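You operate a simulated robot arm through the tools that you are given. There is no shell and no other tool.

The job below is to be done with a simulated two-armed robot. You get a single attempt, and the scene is never put back.

Task
Sand the rough patch on the spare wooden bar, then wax the patch.
Fine: use the yellow sanding pad, then the blue wax block, each back where it stood. Set down upright: blue wax block. A coat counts when it lies all over at full strength: go over it till it gets no stronger. What is to be rubbed or washed off counts as gone when no trace of it is left.

Only the result counts: the job must be done as asked and must still hold three seconds after the hand-in. Knocking over, shifting, dropping, spilling or breaking anything else fails it.

Robot
Two 7-joint arms with two-finger parallel grippers on one trunk that stands fixed in place. Base frame: the origin is at the foot of the trunk, x ahead of it, y to its left, z up. Lengths are in mm, angles in degrees, forces in N, time in s.
The left shoulder is at [86, 174, 1148], the right one opposite. With the tool pointing down near the work surface each hand reaches from about 300 to 720 mm from the base axis, measured 20 degrees to its own side. Payload 3.6 kg a hand.
Tool frame (each hand has its own): the origin (TCP) lies between the finger pads and is the grasp point; the fingertips stand 30 mm ahead of it; z points along the fingers, y is the line along which they close. The gripper opens to 110 mm. The fingers are 20 mm wide and 10 mm thick; the gripper's body (48 by 112 mm) begins 55 mm behind the TCP.
Orientation is told as [roll, pitch, yaw] about the base's x, y, z axes, in that order, counted from this pose: with the fingers straight down and closing along the base's y, the tool's x points along the base's -x, its y along +y and its z along -z.

Tools
- The arms move only by the tool step_arm. It takes "left_commands", "right_commands" or both (then of equal length, played together; a hand with none holds still); each is a list of rows, each an object of numbers (a shift or turn left out is 0, a gripper value left out holds the last): "grip": the closure in counts, from 0 (fully open) to 255 (shut); "tx", "ty", "tz": the shift along the tool's x, y, z in mm; "ax", "ay", "az": the turn, a rotation vector about the tool's x, y, z in degrees. In form: [{"grip": .., "tx": .., "ty": .., "tz": .., "ax": .., "ay": .., "az": ..}, ...]. A call has 1 to 20 rows; each row is the pose to reach, as a shift and turn from the pose commanded when the call began, along the tool's axes at that moment. Rows are played at 5 a second. More than 50 mm and 8.6 degrees between two rows, or a gripper value outside its range, and nothing of the call is played. Where a pose cannot be reached the arm comes as near as it can. A force on the tool above 40 N (or 10 N above the force at the start of the call, whichever is more), or a blocked arm, ends the call early, and 0.2 s more pass. The fingers move at their own pace (about 153 mm/s each) and stop on an object; they squeeze with about 44 N. The grip force told is the motor's: it shows also when the fingers shut on nothing. Time passes only in rows, and 0.2 s behind the last, so rows that repeat a pose let the fingers close. It gives the time, the measured TCP pose, the force on the tool (base axes), the opening and the grip force at its end, in the units of the frame above (readings bear some noise), with the torque about the TCP (base axes, N m) and any sound that the robot's microphone picked up.
- Cameras (640 x 400 px; columns grow to the right, rows downward): "scene" is now at [161.7, 32.8, 1321.6]; the picture's right is [0.57, -0.82, -0.00], its down [-0.45, -0.32, -0.83] and it looks along [0.68, 0.48, -0.55] (base axes); focal length 285 px, centre (320, 200). "left" rides on the left gripper at [72, -17, -103] in its tool frame; the picture's right is [0.23, 0.97, 0.00], its down [-0.76, 0.18, -0.62] and it looks along [-0.61, 0.14, 0.78] (tool axes); focal length 222 px, centre (320, 200). "right" rides on the right gripper at [72, 17, -103] in its tool frame; the picture's right is [-0.23, 0.97, 0.00], its down [-0.76, -0.18, -0.62] and it looks along [-0.61, -0.14, 0.78] (tool axes); focal length 222 px, centre (320, 200). There is no depth. A picture from a camera that has moved, and an enlarged one, comes with that camera's place and axes in the base frame and with its lens. The place of the scene camera against the robot may be out by one fixed shift of up to 25 mm in any direction.
- grab_frame(camera): a new picture of that camera. No time passes.
- move_column(by): moves the trunk up (or, below 0, down) by that many mm; the arms and the scene camera ride with it, the base frame stays. It gives what a move gives, with no picture.
- head_to(pan, tilt): turns the head with the scene camera to pan (to the left, within 86 degrees either way) and tilt (down, from -29 to 69), counted from straight ahead of the robot (the tilt from the chest, where the trunk bows). It gives what a move gives.
- zoom(camera, box): a new picture of the part [left, top, right, bottom] of that camera's present view, enlarged. No time passes.
- finish_job(): hands the job in; it is judged then, once.

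Places have to be worked out from the pictures, the camera data and where the tool is seen. Open the grippers and draw the arms clear of the work before you hand the job in, unless the task says otherwise.

The tools are called by a JSON object that holds its "method" and its "body". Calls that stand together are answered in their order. step_arm: Moves the arms, as the interface text tells. Its arguments: {"type":"object","properties":{"left_commands":{"type":"array","items":{"type":"object","properties":{"grip":{"type":"number"},"tx":{"type":"number"},"ty":{"type":"number"},"tz":{"type":"number"},"ax":{"type":"number"},"ay":{"type":"number"},"az":{"type":"number"}}}},"right_commands":{"type":"array","items":{"type":"object","properties":{"grip":{"type":"number"},"tx":{"type":"number"},"ty":{"type":"number"},"tz":{"type":"number"},"ax":{"type":"number"},"ay":{"type":"number"},"az":{"type":"number"}}}}},"required":[]} The other tools are called the same way: move_column (by) moves the trunk up or down; head_to (pan, tilt) turns the head that bears the scene camera; grab_frame (camera) takes a picture; zoom (camera, box) takes an enlarged picture of a part of a camera's view; finish_job () hands the job in.

At the start:

```text
time: 0.0
left_tool_pos: [400.3, 419.0, 1167.3]
left_orientation: [0.1, 0.0, 0.0]
left_force: [-0.1, -0.3, 0.1]
left_torque: [-0.01, 0.01, 0.02]
left_opening: 110.1
left_grasp_force: 0.0
right_tool_pos: [434.5, 28.2, 1161.4]
right_orientation: [0.0, 0.1, 0.0]
right_force: [0.3, -0.2, 0.4]
right_torque: [0.0, 0.02, -0.05]
right_opening: 110.0
right_grasp_force: 0.1
trunk travel left (down, up): [-264.0, 499.0]
head pan, tilt (commanded): [34.8, 33.5]
```

scene: 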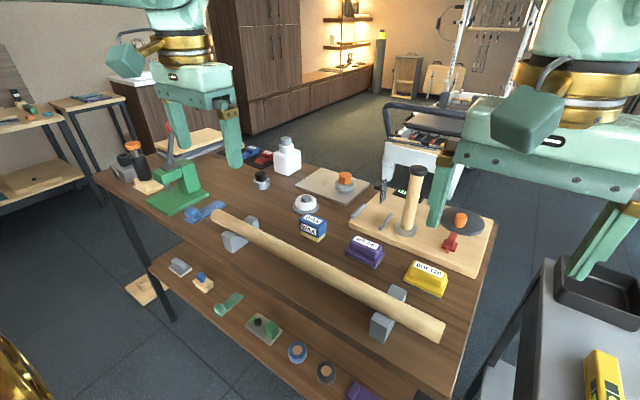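
right: 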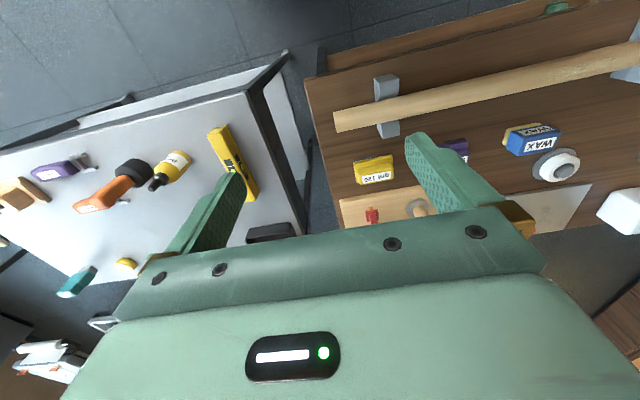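
left: 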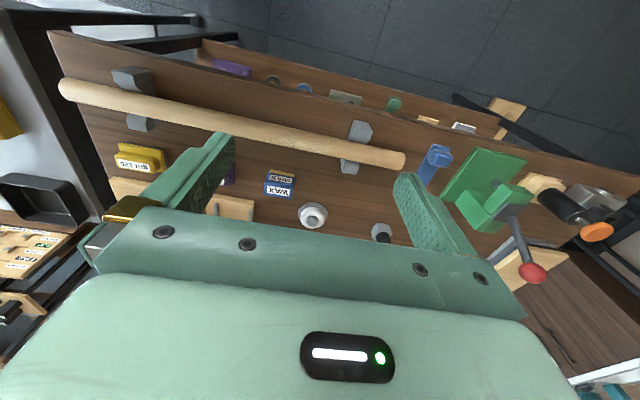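

I begin by looking closer at the bar, the blocks and the side table before moving anything.

{"method": "zoom", "body": {"camera": "scene", "box": [190, 180, 350, 280]}}

{"method": "zoom", "body": {"camera": "scene", "box": [320, 220, 480, 320]}}

{"method": "zoom", "body": {"camera": "right", "box": [300, 30, 640, 242]}}

{"method": "zoom", "body": {"camera": "left", "box": [40, 30, 440, 280]}}

{"method": "zoom", "body": {"camera": "right", "box": [0, 80, 320, 280]}}

{"method": "zoom", "body": {"camera": "scene", "box": [80, 120, 320, 270]}}

```text
4.00 times, centred on (270, 230) of scene
camera zoom: at [161.7, 32.8, 1321.6], right [0.57, -0.82, 0.0], down [-0.45, -0.32, -0.83], along [0.68, 0.48, -0.55], focal length 1140 px, centre (520, 80)
```

zoom: 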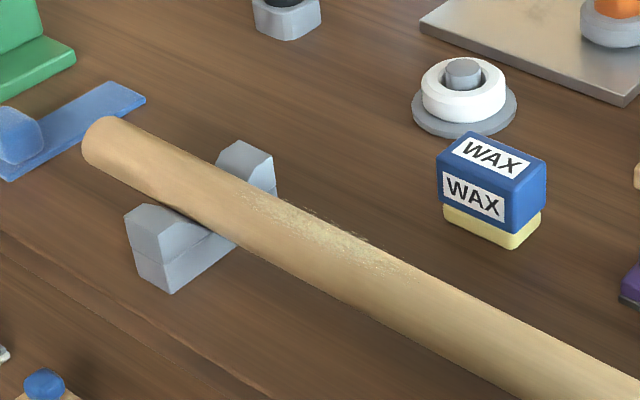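

```text
4.00 times, centred on (400, 270) of scene
camera zoom: at [161.7, 32.8, 1321.6], right [0.57, -0.82, 0.0], down [-0.45, -0.32, -0.83], along [0.68, 0.48, -0.55], focal length 1140 px, centre (0, -80)
```

zoom: 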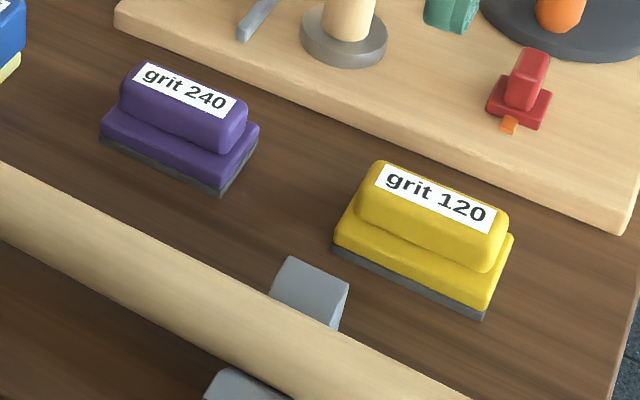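

```text
1.88 times, centred on (470, 136) of right
camera zoom: at [362.3, 46.0, 1265.0], right [0.23, 0.97, 0.0], down [0.76, -0.18, 0.62], along [0.61, -0.14, -0.78], focal length 418 px, centre (38, 320)
```

zoom: 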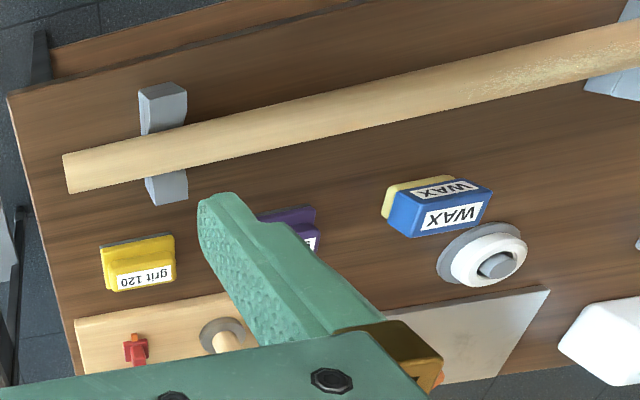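

```text
1.60 times, centred on (240, 155) of left
camera zoom: at [327.2, 402.1, 1270.4], right [-0.23, 0.97, 0.0], down [0.76, 0.18, 0.62], along [0.61, 0.14, -0.78], focal length 355 px, centre (448, 272)
```

zoom: 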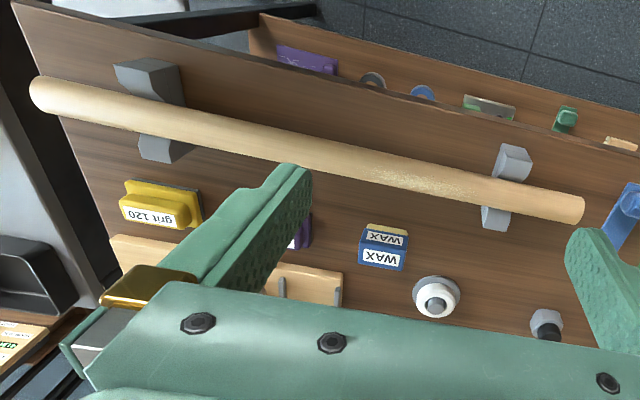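

```text
2.00 times, centred on (160, 180) of right
camera zoom: at [362.3, 46.0, 1265.0], right [0.23, 0.97, 0.0], down [0.76, -0.18, 0.62], along [0.61, -0.14, -0.78], focal length 444 px, centre (640, 240)
```

zoom: 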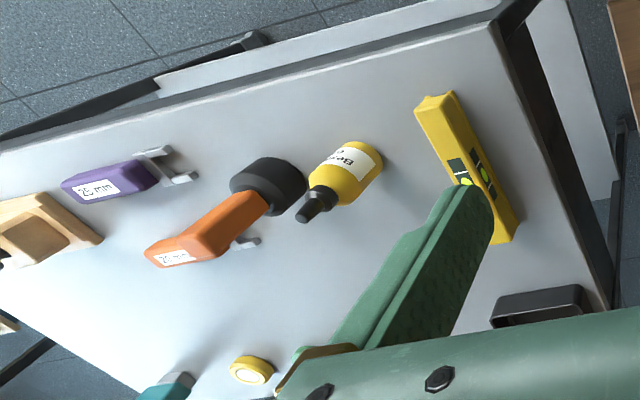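

```text
2.67 times, centred on (200, 195) of scene
camera zoom: at [161.7, 32.8, 1321.6], right [0.57, -0.82, 0.0], down [-0.45, -0.32, -0.83], along [0.68, 0.48, -0.55], focal length 760 px, centre (640, 213)
```

zoom: 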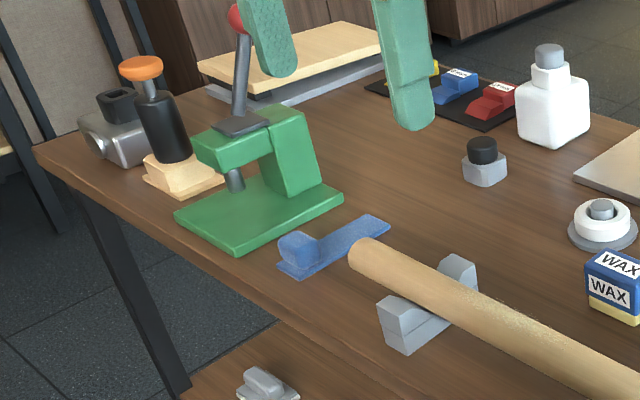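

The wax block looks to be near [610, 380, 885], the yellow pad near [618, 98, 870], and the bar lies roughly along y at x≈490. I zoom in harder on the patch and the two tools for accurate triangulation.

{"method": "zoom", "body": {"camera": "left", "box": [240, 110, 400, 210]}}

{"method": "zoom", "body": {"camera": "left", "box": [50, 60, 210, 160]}}

{"method": "zoom", "body": {"camera": "right", "box": [320, 60, 480, 160]}}

{"method": "zoom", "body": {"camera": "right", "box": [480, 40, 640, 140]}}

{"method": "zoom", "body": {"camera": "scene", "box": [230, 215, 310, 265]}}

{"method": "zoom", "body": {"camera": "right", "box": [330, 130, 410, 200]}}

```text
4.00 times, centred on (320, 160) of left
camera zoom: at [327.2, 402.1, 1270.4], right [-0.23, 0.97, 0.0], down [0.76, 0.18, 0.62], along [0.61, 0.14, -0.78], focal length 888 px, centre (320, 360)
```

zoom: 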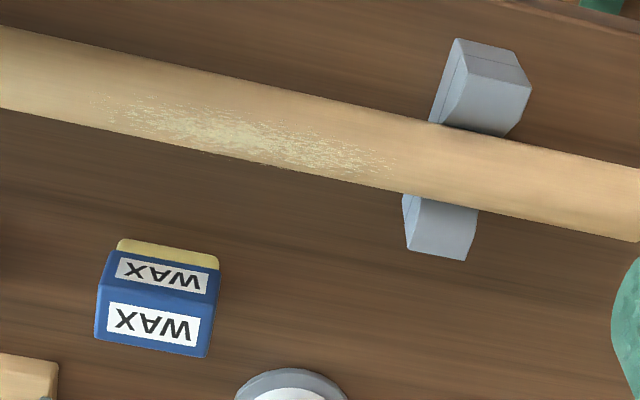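

```text
4.00 times, centred on (130, 110) of left
camera zoom: at [327.2, 402.1, 1270.4], right [-0.23, 0.97, 0.0], down [0.76, 0.18, 0.62], along [0.61, 0.14, -0.78], focal length 888 px, centre (1080, 560)
```

zoom: 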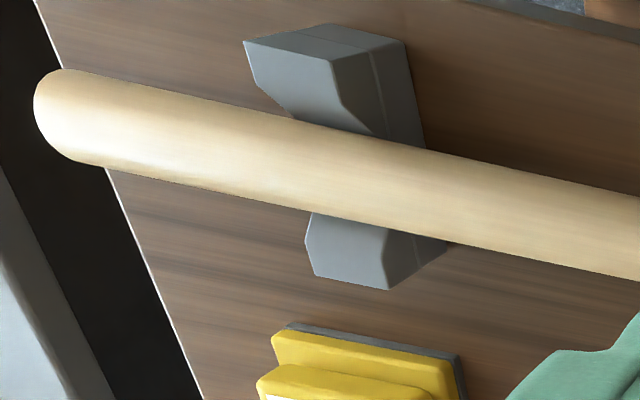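

```text
4.00 times, centred on (400, 110) of right
camera zoom: at [362.3, 46.0, 1265.0], right [0.23, 0.97, 0.0], down [0.76, -0.18, 0.62], along [0.61, -0.14, -0.78], focal length 888 px, centre (0, 560)
```

zoom: 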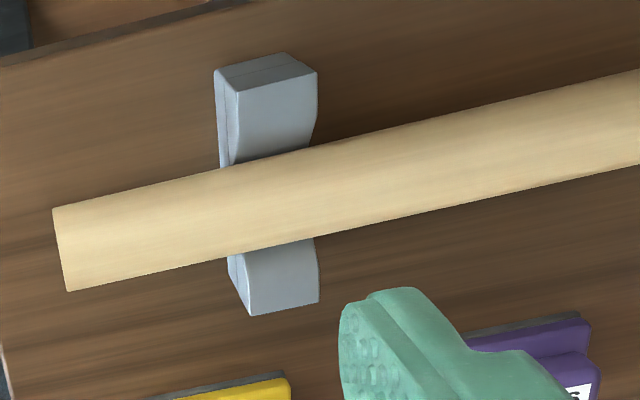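

```text
4.00 times, centred on (560, 90) of right
camera zoom: at [362.3, 46.0, 1265.0], right [0.23, 0.97, 0.0], down [0.76, -0.18, 0.62], along [0.61, -0.14, -0.78], focal length 888 px, centre (-640, 640)
```

zoom: 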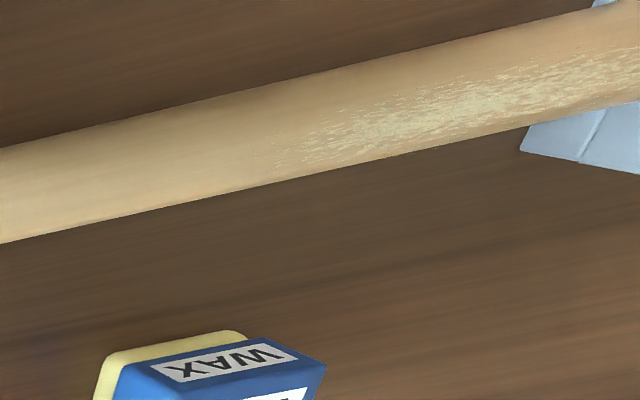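

```text
8.00 times, centred on (270, 240) of scene
camera zoom: at [161.7, 32.8, 1321.6], right [0.57, -0.82, 0.0], down [-0.45, -0.32, -0.83], along [0.68, 0.48, -0.55], focal length 2281 px, centre (720, -120)
```

zoom: 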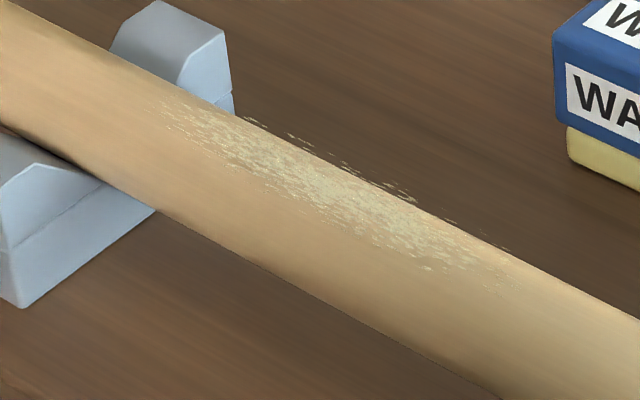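

```text
5.71 times, centred on (370, 165) of right
camera zoom: at [362.3, 46.0, 1265.0], right [0.23, 0.97, 0.0], down [0.76, -0.18, 0.62], along [0.61, -0.14, -0.78], focal length 1269 px, centre (34, 400)
```

zoom: 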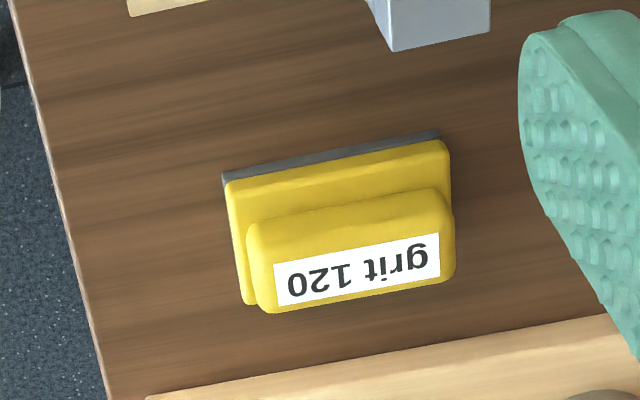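

The patch lies on the upper side of a round bar that sits in two V-blocks. I draw the right hand aside and lower the left hand over the patch for closer views.

{"method": "step_arm", "body": {"left_commands": [{"ty": -3, "tz": 14}, {"ty": -6, "tz": 28}, {"ty": -9, "tz": 42}, {"ty": -12, "tz": 56}, {"ty": -15, "tz": 70}, {"ty": -17, "tz": 84}, {"ty": -19, "tz": 98}, {"ty": -19, "tz": 107}], "right_commands": [{"tx": 10, "ty": -35}, {"tx": 20, "ty": -70}, {"tx": 30, "ty": -105}, {"tx": 42, "ty": -140}, {"tx": 54, "ty": -175}, {"tx": 66, "ty": -210}, {"tx": 76, "ty": -245}, {"tx": 84, "ty": -278}]}}

{"method": "grab_frame", "body": {"camera": "left"}}

{"method": "grab_frame", "body": {"camera": "scene"}}

```text
time: 1.8
left_tool_pos: [399.4, 398.0, 1061.1]
left_orientation: [0.1, -0.1, 0.0]
left_force: [0.6, 0.5, -0.1]
left_torque: [0.03, 0.03, 0.0]
left_opening: 109.7
left_grasp_force: 0.0
right_tool_pos: [350.4, -250.5, 1161.3]
right_orientation: [0.0, -0.1, -0.1]
right_force: [0.4, 0.3, 0.0]
right_torque: [0.01, -0.02, -0.02]
right_opening: 109.9
right_grasp_force: 0.0
trunk travel left (down, up): [-264.0, 499.0]
head pan, tilt (commanded): [34.8, 33.5]
```

```text
taken
camera left: at [326.3, 382.1, 1164.3], right [-0.23, 0.97, 0.0], down [0.76, 0.18, 0.62], along [0.61, 0.14, -0.78], focal length 222 px, centre (320, 200)
```

left: 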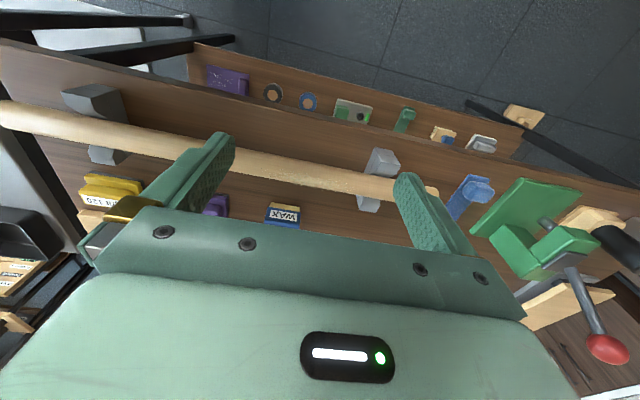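

```text
taken
camera scene: at [161.2, 31.9, 1321.7], right [0.57, -0.82, 0.0], down [-0.45, -0.31, -0.83], along [0.68, 0.48, -0.55], focal length 285 px, centre (320, 200)
```

scene: 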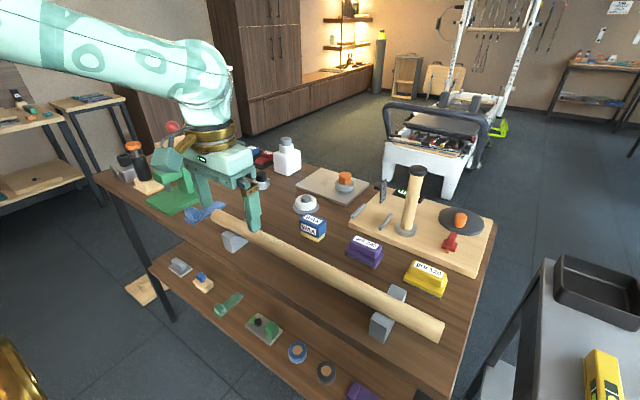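

The left camera now has a second height, so I can triangulate x and z well. I zoom in on the bar, wax block and pad from here.

{"method": "zoom", "body": {"camera": "left", "box": [220, 130, 380, 230]}}

{"method": "zoom", "body": {"camera": "left", "box": [320, 120, 480, 220]}}

{"method": "zoom", "body": {"camera": "left", "box": [20, 130, 180, 230]}}

{"method": "zoom", "body": {"camera": "scene", "box": [280, 195, 360, 255]}}

{"method": "zoom", "body": {"camera": "scene", "box": [390, 240, 470, 300]}}

```text
4.00 times, centred on (300, 180) of left
camera zoom: at [326.3, 382.1, 1164.3], right [-0.23, 0.97, 0.0], down [0.76, 0.18, 0.62], along [0.61, 0.14, -0.78], focal length 888 px, centre (400, 280)
```

zoom: 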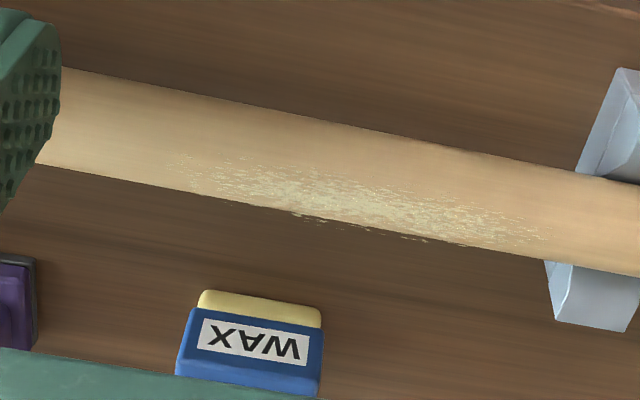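

```text
4.00 times, centred on (400, 170) of left
camera zoom: at [326.3, 382.1, 1164.3], right [-0.23, 0.97, 0.0], down [0.76, 0.18, 0.62], along [0.61, 0.14, -0.78], focal length 888 px, centre (0, 320)
```

zoom: 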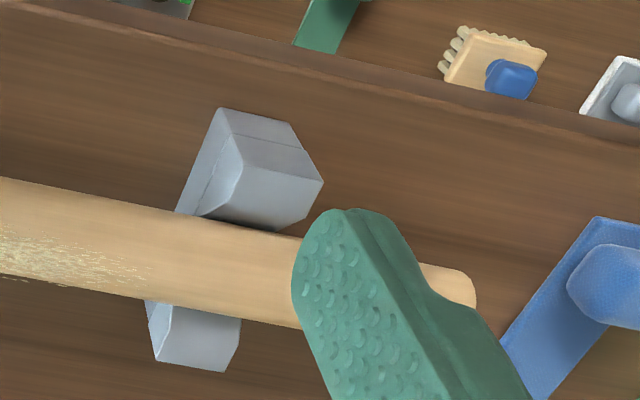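

```text
4.00 times, centred on (100, 180) of left
camera zoom: at [326.3, 382.1, 1164.3], right [-0.23, 0.97, 0.0], down [0.76, 0.18, 0.62], along [0.61, 0.14, -0.78], focal length 888 px, centre (1200, 280)
```

zoom: 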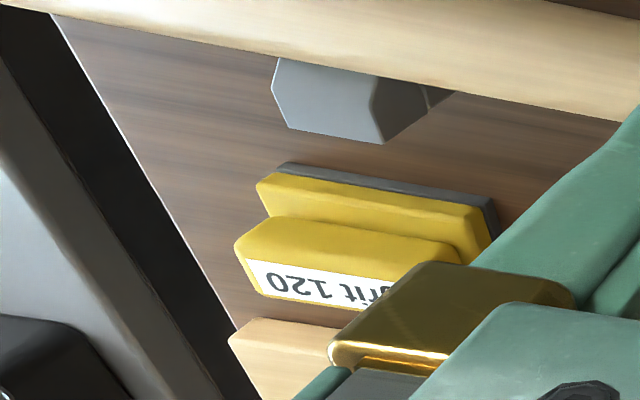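

```text
6.67 times, centred on (320, 225) of scene
camera zoom: at [161.2, 31.9, 1321.7], right [0.57, -0.82, 0.0], down [-0.45, -0.31, -0.83], along [0.68, 0.48, -0.55], focal length 1901 px, centre (320, 33)
```

zoom: 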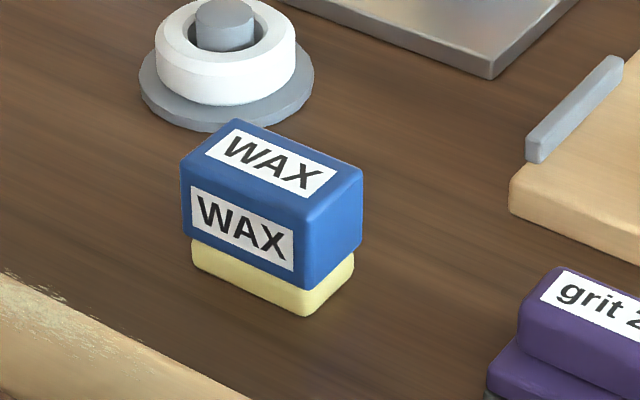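

```text
6.67 times, centred on (430, 270) of scene
camera zoom: at [161.2, 31.9, 1321.7], right [0.57, -0.82, 0.0], down [-0.45, -0.31, -0.83], along [0.68, 0.48, -0.55], focal length 1901 px, centre (-413, -267)
```

zoom: 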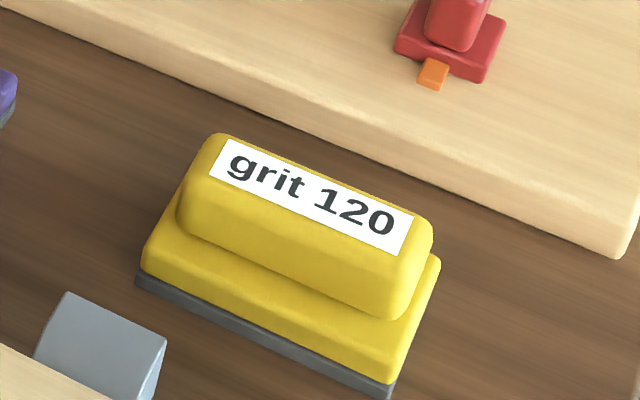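

From the two heights the bar axis is at x≈495, z≈891 with a radius of about 17 mm, so its top is near z≈908. I now carry the left hand high over to the yellow pad for a close look.

{"method": "step_arm", "body": {"left_commands": [{"tx": -16, "ty": -37}, {"tx": -32, "ty": -74}, {"tx": -48, "ty": -111}, {"tx": -64, "ty": -148}, {"tx": -80, "ty": -185}, {"tx": -96, "ty": -222}, {"tx": -112, "ty": -260}, {"tx": -128, "ty": -298}, {"tx": -128, "ty": -298}]}}

{"method": "grab_frame", "body": {"camera": "left"}}

{"method": "grab_frame", "body": {"camera": "scene"}}

{"method": "grab_frame", "body": {"camera": "right"}}

```text
time: 3.8
left_tool_pos: [506.7, 145.2, 1057.4]
left_orientation: [0.1, 0.0, 0.1]
left_force: [0.5, -0.4, 0.6]
left_torque: [0.01, -0.04, 0.01]
left_opening: 110.0
left_grasp_force: 0.0
left hand out of reach, approached as far as the arm can: row 7, 8, 9
right_tool_pos: [350.9, -251.4, 1160.7]
right_orientation: [0.0, 0.1, 0.0]
right_force: [0.9, 0.3, -0.3]
right_torque: [0.01, -0.03, -0.01]
right_opening: 109.8
right_grasp_force: 0.1
trunk travel left (down, up): [-264.0, 499.0]
head pan, tilt (commanded): [34.8, 33.5]
```

```text
taken
camera left: at [433.8, 128.2, 1160.3], right [-0.23, 0.97, 0.0], down [0.76, 0.18, 0.62], along [0.61, 0.14, -0.78], focal length 222 px, centre (320, 200)
```

left: 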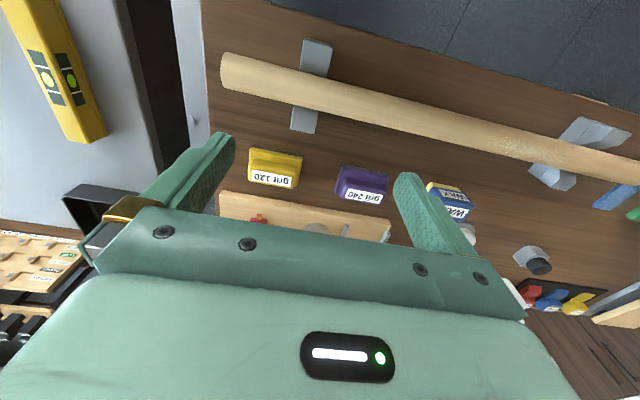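

```text
taken
camera scene: at [162.1, 32.5, 1321.5], right [0.57, -0.82, 0.0], down [-0.45, -0.31, -0.83], along [0.68, 0.48, -0.55], focal length 285 px, centre (320, 200)
```

scene: 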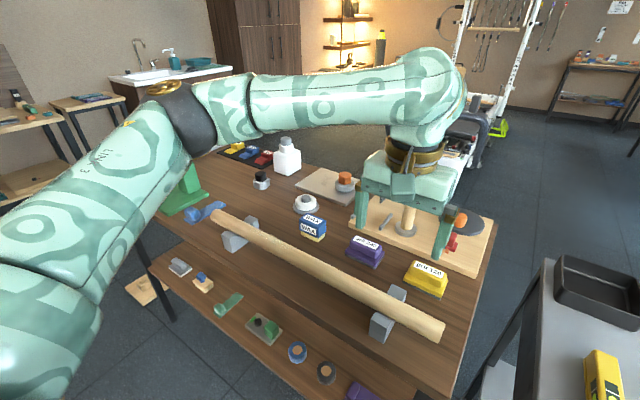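

```text
taken
camera right: at [278.9, -233.1, 1264.4], right [0.23, 0.97, 0.0], down [0.76, -0.18, 0.62], along [0.61, -0.14, -0.78], focal length 222 px, centre (320, 200)
```

right: 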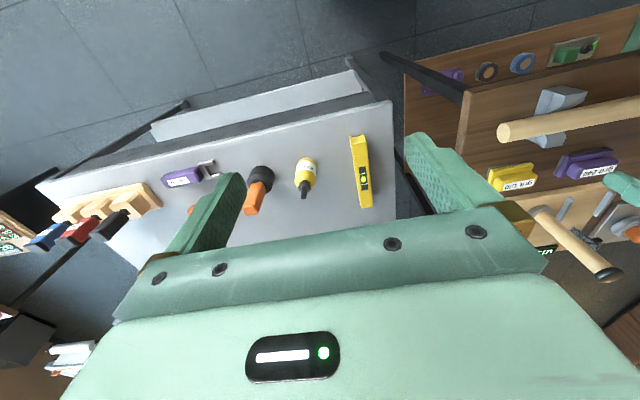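

The left hand stopped at [507, 145] with yaw 0, but the pad is well visible from here. I take accurate zooms of the pad, wax block and bar.

{"method": "zoom", "body": {"camera": "left", "box": [230, 130, 310, 190]}}

{"method": "zoom", "body": {"camera": "left", "box": [210, 30, 370, 130]}}

{"method": "zoom", "body": {"camera": "left", "box": [400, 150, 560, 250]}}

{"method": "zoom", "body": {"camera": "right", "box": [470, 140, 630, 240]}}

{"method": "zoom", "body": {"camera": "left", "box": [440, 100, 640, 225]}}

```text
6.67 times, centred on (270, 160) of left
camera zoom: at [433.8, 128.2, 1160.3], right [-0.23, 0.97, 0.0], down [0.76, 0.18, 0.62], along [0.61, 0.14, -0.78], focal length 1481 px, centre (653, 467)
```

zoom: 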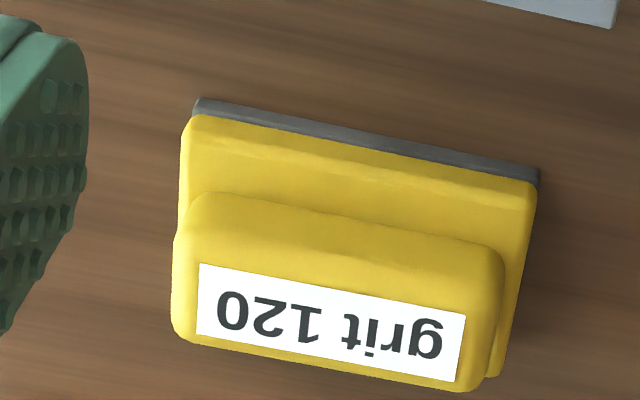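

```text
4.00 times, centred on (290, 80) of left
camera zoom: at [433.8, 128.2, 1160.3], right [-0.23, 0.97, 0.0], down [0.76, 0.18, 0.62], along [0.61, 0.14, -0.78], focal length 888 px, centre (440, 680)
```

zoom: 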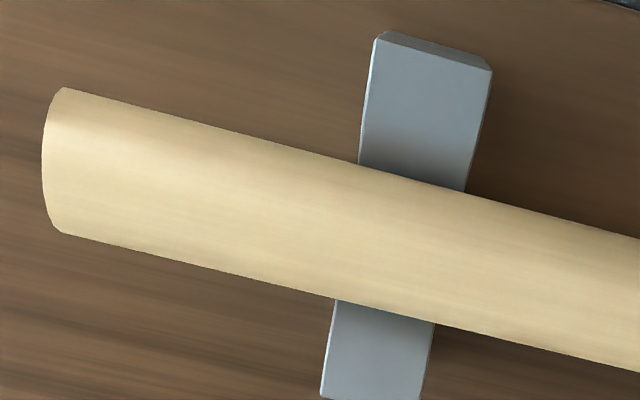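

```text
4.00 times, centred on (480, 200) of left
camera zoom: at [433.8, 128.2, 1160.3], right [-0.23, 0.97, 0.0], down [0.76, 0.18, 0.62], along [0.61, 0.14, -0.78], focal length 888 px, centre (-320, 200)
```

zoom: 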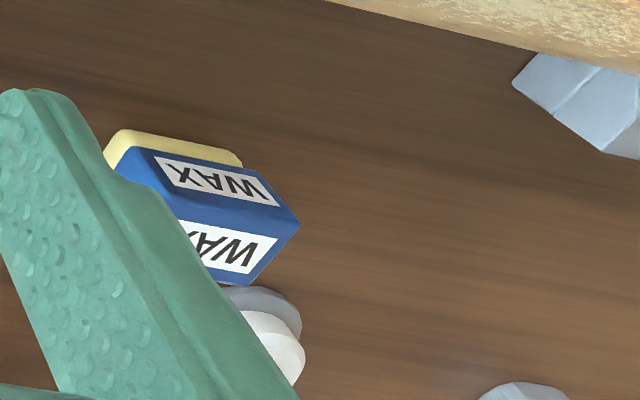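

```text
4.00 times, centred on (550, 190) of right
camera zoom: at [278.9, -233.1, 1264.4], right [0.23, 0.97, 0.0], down [0.76, -0.18, 0.62], along [0.61, -0.14, -0.78], focal length 888 px, centre (-600, 240)
```

zoom: 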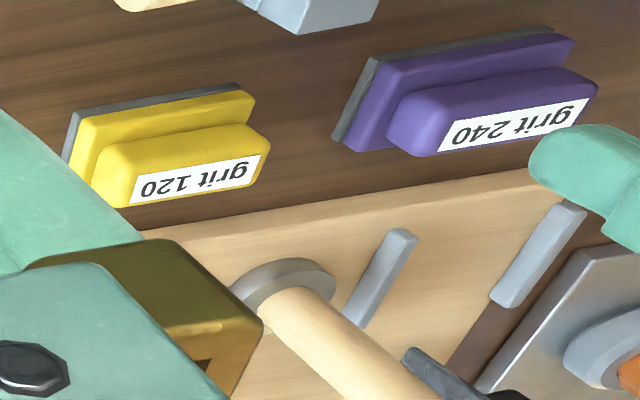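

```text
3.20 times, centred on (540, 162) of left
camera zoom: at [433.8, 128.2, 1160.3], right [-0.23, 0.97, 0.0], down [0.76, 0.18, 0.62], along [0.61, 0.14, -0.78], focal length 711 px, centre (-384, 320)
```

zoom: 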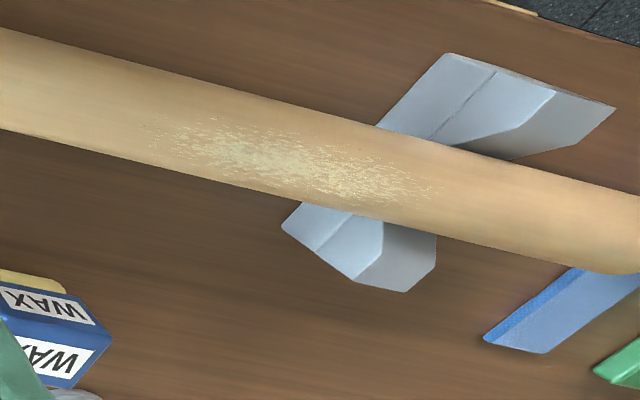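

The pad measures about 51×77 mm, with its base at x 595–646, y 63–139. Its handle is about 28 mm wide in x, from z≈871 to 891. The wax block is at x 590–626, y 353–409, top z≈901, and the table is at z≈851. The left hand did not reach with yaw 0, so I back off a little and turn the hand −90° so that the fingers close along x.

{"method": "step_arm", "body": {"left_commands": [{"tx": 5, "ty": 10, "az": 7.5}, {"tx": 10, "ty": 20, "az": 15}, {"tx": 15, "ty": 30, "az": 22.5}, {"tx": 20, "ty": 40, "az": 30}, {"tx": 25, "ty": 50, "az": 37.5}, {"tx": 30, "ty": 60, "az": 45}, {"tx": 30, "ty": 60, "az": 52.5}, {"tx": 30, "ty": 60, "az": 60}, {"tx": 30, "ty": 60, "az": 67.5}, {"tx": 30, "ty": 60, "az": 75}, {"tx": 30, "ty": 60, "az": 82.5}, {"tx": 30, "ty": 60, "az": 90}, {"tx": 30, "ty": 60, "az": 90}]}}

{"method": "grab_frame", "body": {"camera": "scene"}}

{"method": "grab_frame", "body": {"camera": "left"}}

```text
time: 6.6
left_tool_pos: [475.7, 204.1, 1055.9]
left_orientation: [0.0, 0.1, -90.2]
left_force: [0.7, 0.1, 0.2]
left_torque: [-0.01, -0.01, -0.01]
left_opening: 110.1
left_grasp_force: 0.1
right_tool_pos: [351.3, -251.1, 1160.3]
right_orientation: [0.0, 0.1, 0.0]
right_force: [0.5, 0.4, 0.0]
right_torque: [0.01, 0.0, -0.01]
right_opening: 109.8
right_grasp_force: 0.1
trunk travel left (down, up): [-264.0, 499.0]
head pan, tilt (commanded): [34.8, 33.5]
```

```text
taken
camera scene: at [161.8, 32.5, 1321.6], right [0.57, -0.82, 0.0], down [-0.45, -0.31, -0.83], along [0.68, 0.48, -0.55], focal length 285 px, centre (320, 200)
```

scene: 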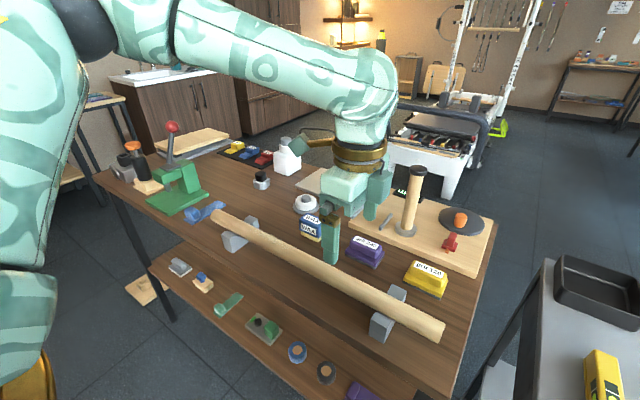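

```text
taken
camera left: at [458.2, 277.1, 1159.2], right [0.97, 0.23, 0.0], down [0.18, -0.76, 0.62], along [0.14, -0.61, -0.78], focal length 222 px, centre (320, 200)
```

left: 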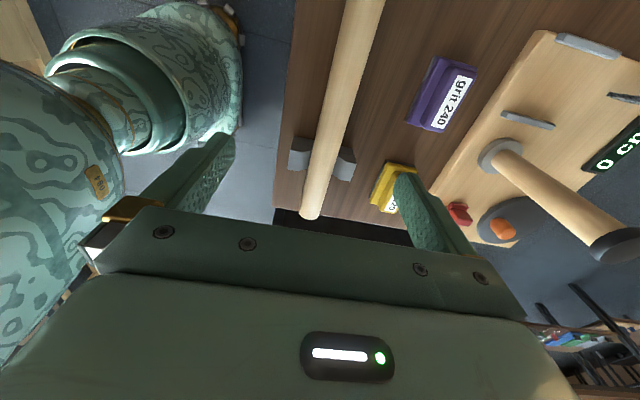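

Yaw −90 works. The tall stick is at about [750, 187], with its top near z≈1030, well clear of the pad. I part-close the gripper to about 60 mm and move above the pad.

{"method": "step_arm", "body": {"left_commands": [{"grip": 116, "tx": -17, "ty": 24}, {"grip": 116, "tx": -34, "ty": 48}, {"grip": 116, "tx": -51, "ty": 72}, {"grip": 116, "tx": -69, "ty": 97}, {"grip": 116, "tx": -86, "ty": 121, "tz": 10}, {"grip": 116, "tx": -103, "ty": 145, "tz": 25}, {"grip": 116, "tx": -103, "ty": 145, "tz": 45}, {"grip": 116, "tx": -103, "ty": 145, "tz": 60}, {"grip": 116, "tx": -103, "ty": 145, "tz": 60}]}}

{"method": "grab_frame", "body": {"camera": "left"}}

{"method": "grab_frame", "body": {"camera": "scene"}}

```text
time: 8.6
left_tool_pos: [535.2, 165.3, 1054.9]
left_orientation: [0.1, -0.1, -90.1]
left_force: [-1.0, -0.3, 0.5]
left_torque: [0.01, -0.03, 0.0]
left_opening: 60.0
left_grasp_force: 0.0
left hand out of reach, approached as far as the arm can: row 3, 4, 5, 6, 7, 8, 9
right_tool_pos: [350.5, -251.6, 1160.3]
right_orientation: [0.0, 0.1, -0.1]
right_force: [1.0, 0.5, 0.5]
right_torque: [0.0, -0.02, 0.02]
right_opening: 110.1
right_grasp_force: 0.0
trunk travel left (down, up): [-264.0, 499.0]
head pan, tilt (commanded): [34.8, 33.5]
```

```text
taken
camera left: at [517.3, 237.2, 1158.8], right [0.97, 0.23, 0.0], down [0.18, -0.76, 0.62], along [0.14, -0.61, -0.78], focal length 222 px, centre (320, 200)
```

left: 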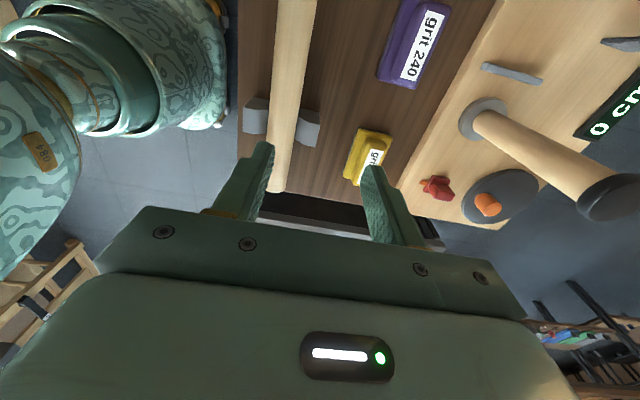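

```text
taken
camera scene: at [161.8, 32.5, 1321.6], right [0.57, -0.82, 0.0], down [-0.45, -0.31, -0.83], along [0.68, 0.48, -0.55], focal length 285 px, centre (320, 200)
```

scene: 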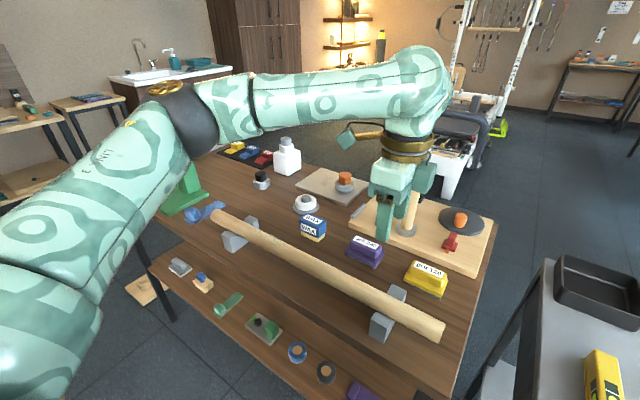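

The hand again stopped short at this height, probably from the wrist bend. Near the work surface the reach should be larger, so I go down to z≈965 first and then outward to above the pad.

{"method": "step_arm", "body": {"left_commands": [{"tx": -3, "ty": 5, "tz": 25}, {"tx": -8, "ty": 10, "tz": 50}, {"tx": -14, "ty": 18, "tz": 75}, {"tx": -22, "ty": 30, "tz": 90}, {"tx": -35, "ty": 45, "tz": 90}, {"tx": -46, "ty": 60, "tz": 90}, {"tx": -56, "ty": 74, "tz": 90}, {"tx": -64, "ty": 85, "tz": 90}, {"tx": -64, "ty": 85, "tz": 90}]}}

{"method": "grab_frame", "body": {"camera": "left"}}

{"method": "grab_frame", "body": {"camera": "scene"}}

```text
time: 10.6
left_tool_pos: [552.6, 177.3, 980.9]
left_orientation: [0.2, 0.0, -90.0]
left_force: [-0.1, 0.6, 0.3]
left_torque: [0.01, 0.0, -0.01]
left_opening: 60.0
left_grasp_force: 0.1
left hand out of reach, approached as far as the arm can: row 1, 2, 3, 4, 5, 6, 7, 8, 9
right_tool_pos: [350.3, -251.0, 1160.4]
right_orientation: [0.1, 0.1, 0.0]
right_force: [0.3, 0.4, -0.1]
right_torque: [-0.01, 0.01, 0.02]
right_opening: 110.0
right_grasp_force: 0.1
trunk travel left (down, up): [-264.0, 499.0]
head pan, tilt (commanded): [34.8, 33.5]
```

```text
taken
camera left: at [534.2, 250.9, 1084.8], right [0.97, 0.23, 0.0], down [0.18, -0.76, 0.62], along [0.14, -0.61, -0.78], focal length 222 px, centre (320, 200)
```

left: 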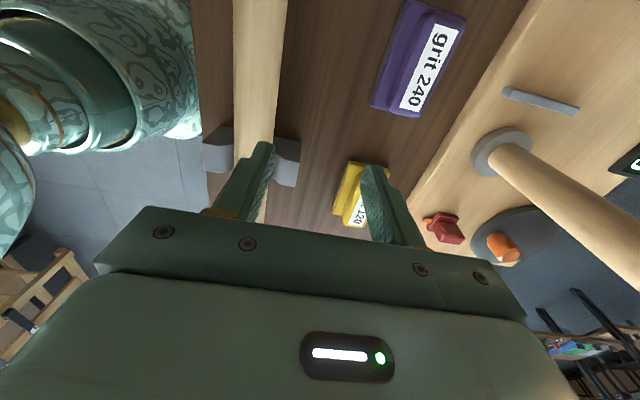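

```text
taken
camera scene: at [161.7, 32.4, 1321.6], right [0.57, -0.82, 0.0], down [-0.45, -0.31, -0.83], along [0.68, 0.48, -0.55], focal length 285 px, centre (320, 200)
```

scene: 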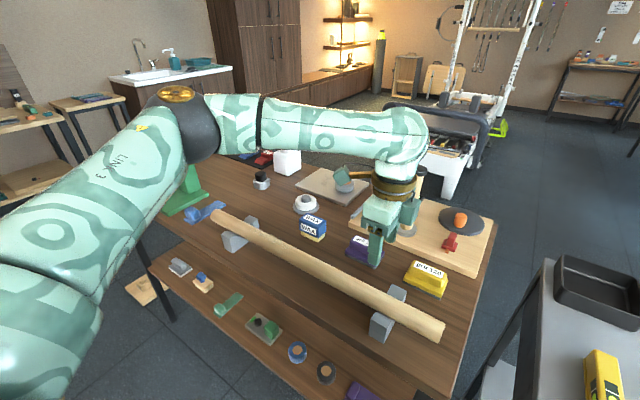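

The hand again stopped short, at [553, 177], though the arm is far from stretched. It looks like an elbow posture limit. I test by drawing inward at a shorter radius and partly turning the yaw back.

{"method": "step_arm", "body": {"left_commands": [{"tx": 0, "ty": -20, "tz": -20, "az": -7}, {"tx": -10, "ty": -40, "tz": -40, "az": -14}, {"tx": -25, "ty": -60, "tz": -60, "az": -21}, {"tx": -45, "ty": -80, "tz": -76, "az": -28}, {"tx": -65, "ty": -100, "tz": -76, "az": -35}, {"tx": -85, "ty": -110, "tz": -76, "az": -42}, {"tx": -105, "ty": -115, "tz": -76, "az": -45}, {"tx": -105, "ty": -115, "tz": -76, "az": -45}]}}

{"method": "grab_frame", "body": {"camera": "scene"}}

```text
time: 12.4
left_tool_pos: [426.1, 109.8, 1051.9]
left_orientation: [0.1, -0.1, -45.0]
left_force: [0.1, -0.5, -0.8]
left_torque: [-0.01, -0.04, -0.01]
left_opening: 60.2
left_grasp_force: 0.0
left hand out of reach, approached as far as the arm can: row 5, 6, 7, 8
right_tool_pos: [349.7, -250.4, 1160.5]
right_orientation: [-0.1, 0.0, -0.1]
right_force: [-0.2, 0.1, -0.7]
right_torque: [0.01, 0.0, 0.0]
right_opening: 110.1
right_grasp_force: 0.0
trunk travel left (down, up): [-264.0, 499.0]
head pan, tilt (commanded): [34.8, 33.5]
```

```text
taken
camera scene: at [161.3, 32.6, 1321.7], right [0.57, -0.82, 0.0], down [-0.45, -0.31, -0.83], along [0.68, 0.48, -0.55], focal length 285 px, centre (320, 200)
```

scene: 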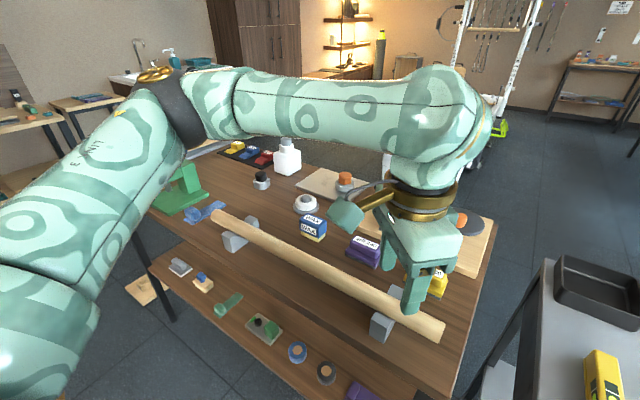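

The elbow sits at the same place in every stopped pose, so a shoulder joint is at its limit. I raise the trunk to give the arm a lower working posture relative to the shoulder.

{"method": "move_column", "body": {"by": 120}}

{"method": "step_arm", "body": {"left_commands": [{"tz": 20}, {"tz": 40}, {"tz": 60}, {"tz": 80}, {"tz": 100}, {"tz": 100}]}}

{"method": "grab_frame", "body": {"camera": "scene"}}

```text
time: 13.9
left_tool_pos: [412.1, 113.7, 1192.3]
left_orientation: [2.1, -2.1, -45.0]
left_force: [0.3, -0.1, -1.0]
left_torque: [0.03, -0.01, 0.01]
left_opening: 60.1
left_grasp_force: 0.0
right_tool_pos: [351.2, -250.3, 1281.1]
right_orientation: [0.1, 0.2, 0.0]
right_force: [-0.4, 0.1, 0.3]
right_torque: [-0.02, 0.02, 0.01]
right_opening: 110.2
right_grasp_force: 0.0
trunk travel left (down, up): [-384.0, 379.0]
head pan, tilt (commanded): [34.8, 33.5]
```

```text
time: 15.3
left_tool_pos: [415.8, 122.0, 1094.9]
left_orientation: [2.2, -2.3, -45.0]
left_force: [-0.7, 1.0, 0.0]
left_torque: [-0.01, 0.0, 0.0]
left_opening: 60.0
left_grasp_force: 0.0
left hand out of reach, approached as far as the arm can: row 4, 5, 6
right_tool_pos: [349.8, -250.3, 1281.7]
right_orientation: [-0.1, 0.2, 0.0]
right_force: [-0.5, 0.1, -0.1]
right_torque: [0.01, -0.01, -0.02]
right_opening: 110.1
right_grasp_force: 0.1
trunk travel left (down, up): [-384.0, 379.0]
head pan, tilt (commanded): [34.8, 33.5]
```

```text
taken
camera scene: at [115.9, 32.4, 1443.8], right [0.57, -0.82, 0.0], down [-0.45, -0.31, -0.83], along [0.68, 0.48, -0.55], focal length 285 px, centre (320, 200)
```

scene: 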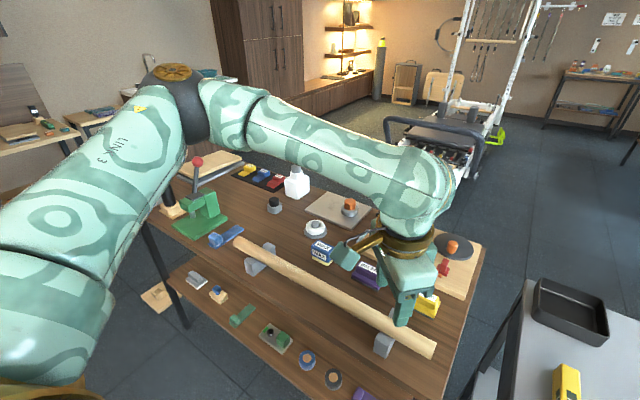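

The trunk leans back as it rises, and the elbow stays stuck. I look at how the right arm is posed, for comparison, by turning the head.

{"method": "head_to", "body": {"pan": -45, "tilt": 25}}

{"method": "grab_frame", "body": {"camera": "scene"}}

{"method": "head_to", "body": {"pan": 75, "tilt": 25}}

{"method": "grab_frame", "body": {"camera": "scene"}}

```text
time: 16.8
left_tool_pos: [415.1, 121.9, 1095.5]
left_orientation: [2.2, -2.4, -44.9]
left_force: [0.4, -0.1, 0.5]
left_torque: [0.0, 0.02, 0.02]
left_opening: 60.1
left_grasp_force: 0.1
right_tool_pos: [351.1, -250.4, 1281.9]
right_orientation: [0.1, 0.1, 0.0]
right_force: [-0.3, -0.4, 0.6]
right_torque: [0.01, -0.03, -0.02]
right_opening: 110.0
right_grasp_force: 0.0
trunk travel left (down, up): [-384.0, 379.0]
head pan, tilt (commanded): [-45.0, 25.0]
```

```text
taken
camera scene: at [108.2, -83.3, 1457.2], right [-0.71, -0.71, 0.0], down [-0.3, 0.3, -0.91], along [0.64, -0.64, -0.42], focal length 285 px, centre (320, 200)
```

scene: 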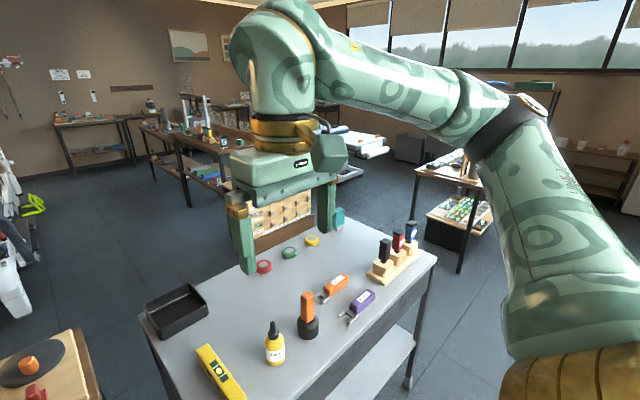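

```text
time: 18.8
left_tool_pos: [415.6, 122.0, 1095.9]
left_orientation: [2.1, -2.3, -45.0]
left_force: [0.4, -0.3, -0.5]
left_torque: [-0.03, -0.01, -0.03]
left_opening: 60.0
left_grasp_force: 0.0
right_tool_pos: [351.2, -249.4, 1280.3]
right_orientation: [0.1, 0.1, -0.1]
right_force: [-0.8, 0.2, 0.0]
right_torque: [-0.01, -0.01, 0.02]
right_opening: 110.2
right_grasp_force: 0.1
trunk travel left (down, up): [-384.0, 379.0]
head pan, tilt (commanded): [75.0, 25.0]
```

```text
taken
camera scene: at [66.9, 70.8, 1457.2], right [0.97, -0.26, 0.0], down [-0.11, -0.41, -0.91], along [0.23, 0.88, -0.42], focal length 285 px, centre (320, 200)
```

scene: 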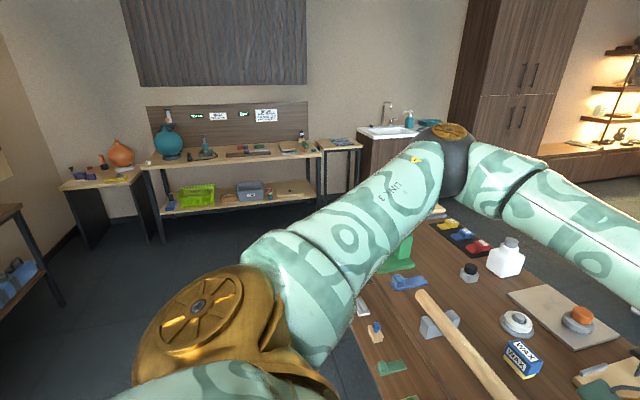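

The right arm started further inward with its elbow high, so a raised elbow seems to be what gives inward reach. A lower trunk would give the left arm that posture at the table, so I lift the hand, draw it back outward, and then lower the trunk in stages.

{"method": "step_arm", "body": {"left_commands": [{"tx": 20, "ty": 16, "tz": -25}, {"tx": 40, "ty": 32, "tz": -50}, {"tx": 60, "ty": 48, "tz": -75}, {"tx": 80, "ty": 65, "tz": -100}, {"tx": 100, "ty": 82, "tz": -125}, {"tx": 120, "ty": 100, "tz": -150}, {"tx": 136, "ty": 115, "tz": -170}, {"tx": 136, "ty": 115, "tz": -170}]}}

{"method": "move_column", "body": {"by": -120}}

{"method": "head_to", "body": {"pan": 34.8, "tilt": 33.5}}

{"method": "grab_frame", "body": {"camera": "scene"}}

```text
time: 20.6
left_tool_pos: [392.4, 300.9, 1261.9]
left_orientation: [2.1, -2.2, -45.1]
left_force: [-0.1, -0.2, 0.8]
left_torque: [0.02, 0.0, -0.01]
left_opening: 59.8
left_grasp_force: 0.0
right_tool_pos: [350.9, -249.4, 1281.3]
right_orientation: [0.1, 0.1, 0.0]
right_force: [0.9, 0.6, 0.0]
right_torque: [-0.04, 0.0, -0.01]
right_opening: 110.2
right_grasp_force: 0.1
trunk travel left (down, up): [-384.0, 379.0]
head pan, tilt (commanded): [75.0, 25.0]
```

```text
time: 22.1
left_tool_pos: [390.6, 299.7, 1143.4]
left_orientation: [2.1, -2.3, -45.0]
left_force: [-0.6, 0.1, -0.5]
left_torque: [0.0, -0.01, 0.0]
left_opening: 60.0
left_grasp_force: 0.0
right_tool_pos: [349.3, -249.6, 1162.0]
right_orientation: [0.1, 0.0, 0.0]
right_force: [-0.5, 0.7, 0.4]
right_torque: [-0.02, 0.02, -0.01]
right_opening: 110.0
right_grasp_force: 0.0
trunk travel left (down, up): [-264.0, 499.0]
head pan, tilt (commanded): [75.0, 25.0]
```

```text
time: 23.2
left_tool_pos: [390.4, 299.3, 1142.9]
left_orientation: [2.1, -2.3, -44.9]
left_force: [0.5, 0.8, -0.4]
left_torque: [-0.04, -0.03, -0.02]
left_opening: 60.0
left_grasp_force: 0.0
right_tool_pos: [350.4, -249.3, 1161.1]
right_orientation: [0.0, 0.2, 0.0]
right_force: [-0.4, -0.7, 0.8]
right_torque: [0.03, 0.02, -0.02]
right_opening: 110.1
right_grasp_force: 0.1
trunk travel left (down, up): [-264.0, 499.0]
head pan, tilt (commanded): [34.8, 33.5]
```

```text
taken
camera scene: at [161.6, 32.7, 1321.6], right [0.57, -0.82, 0.0], down [-0.45, -0.32, -0.83], along [0.68, 0.48, -0.55], focal length 285 px, centre (320, 200)
```

scene: 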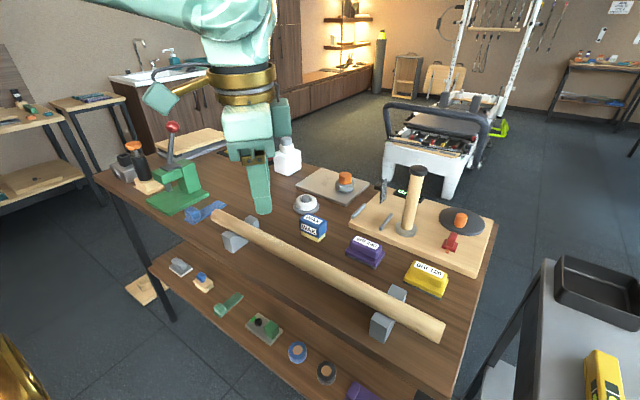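

Column moves keep the hand's x and y. I raise the left hand first, then lower the trunk further.

{"method": "step_arm", "body": {"left_commands": [{"tz": -30}, {"tz": -60}, {"tz": -90}, {"tz": -110}, {"tz": -110}]}}

{"method": "move_column", "body": {"by": -130}}

{"method": "grab_frame", "body": {"camera": "scene"}}

```text
time: 24.4
left_tool_pos: [400.6, 299.4, 1177.2]
left_orientation: [2.0, -2.3, -45.0]
left_force: [0.6, 1.3, 0.9]
left_torque: [-0.04, -0.01, -0.03]
left_opening: 60.2
left_grasp_force: 0.1
left hand out of reach, approached as far as the arm can: row 2, 3, 4, 5
right_tool_pos: [352.6, -249.7, 1160.6]
right_orientation: [0.0, 0.1, 0.0]
right_force: [0.1, -0.5, -0.5]
right_torque: [-0.03, 0.02, -0.05]
right_opening: 109.8
right_grasp_force: 0.1
trunk travel left (down, up): [-264.0, 499.0]
head pan, tilt (commanded): [34.8, 33.5]
```

```text
time: 26.0
left_tool_pos: [451.6, 305.5, 999.3]
left_orientation: [-4.0, 3.7, -45.0]
left_force: [-0.8, 0.6, 1.3]
left_torque: [0.02, 0.0, 0.01]
left_opening: 60.2
left_grasp_force: 0.1
right_tool_pos: [349.2, -250.1, 1031.1]
right_orientation: [0.0, 0.1, 0.0]
right_force: [-0.9, -0.4, 0.2]
right_torque: [0.01, -0.03, 0.02]
right_opening: 110.1
right_grasp_force: 0.0
trunk travel left (down, up): [-134.0, 629.0]
head pan, tilt (commanded): [34.8, 33.5]
```

```text
taken
camera scene: at [231.0, 32.6, 1185.9], right [0.57, -0.82, 0.0], down [-0.45, -0.31, -0.83], along [0.68, 0.48, -0.55], focal length 285 px, centre (320, 200)
```

scene: 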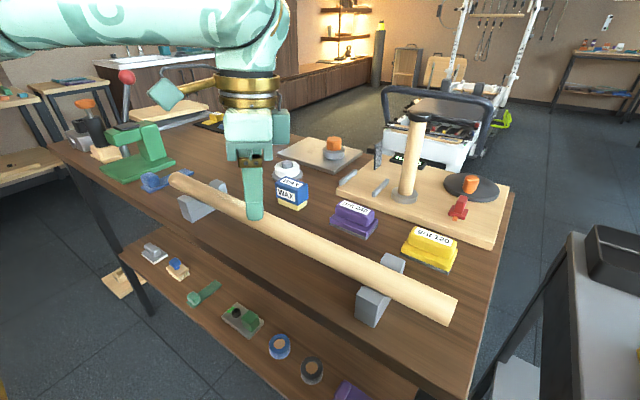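

The trunk now leans forward and the shoulder is at about x≈155. The hand was dragged slightly to [452, 305, 999] and tilted, so I level it first.

{"method": "step_arm", "body": {"left_commands": [{"ax": -2, "ay": -2}, {"ax": -4, "ay": -3.7}, {"ax": -4, "ay": -3.7}]}}

```text
time: 26.8
left_tool_pos: [451.9, 303.7, 997.7]
left_orientation: [0.1, 0.0, -44.8]
left_force: [0.0, 1.0, 0.4]
left_torque: [0.01, 0.0, 0.0]
left_opening: 60.1
left_grasp_force: 0.1
right_tool_pos: [350.6, -249.7, 1031.6]
right_orientation: [0.0, 0.0, -0.1]
right_force: [-0.3, -0.4, -0.6]
right_torque: [0.04, -0.03, -0.03]
right_opening: 110.1
right_grasp_force: 0.0
trunk travel left (down, up): [-134.0, 629.0]
head pan, tilt (commanded): [34.8, 33.5]
```

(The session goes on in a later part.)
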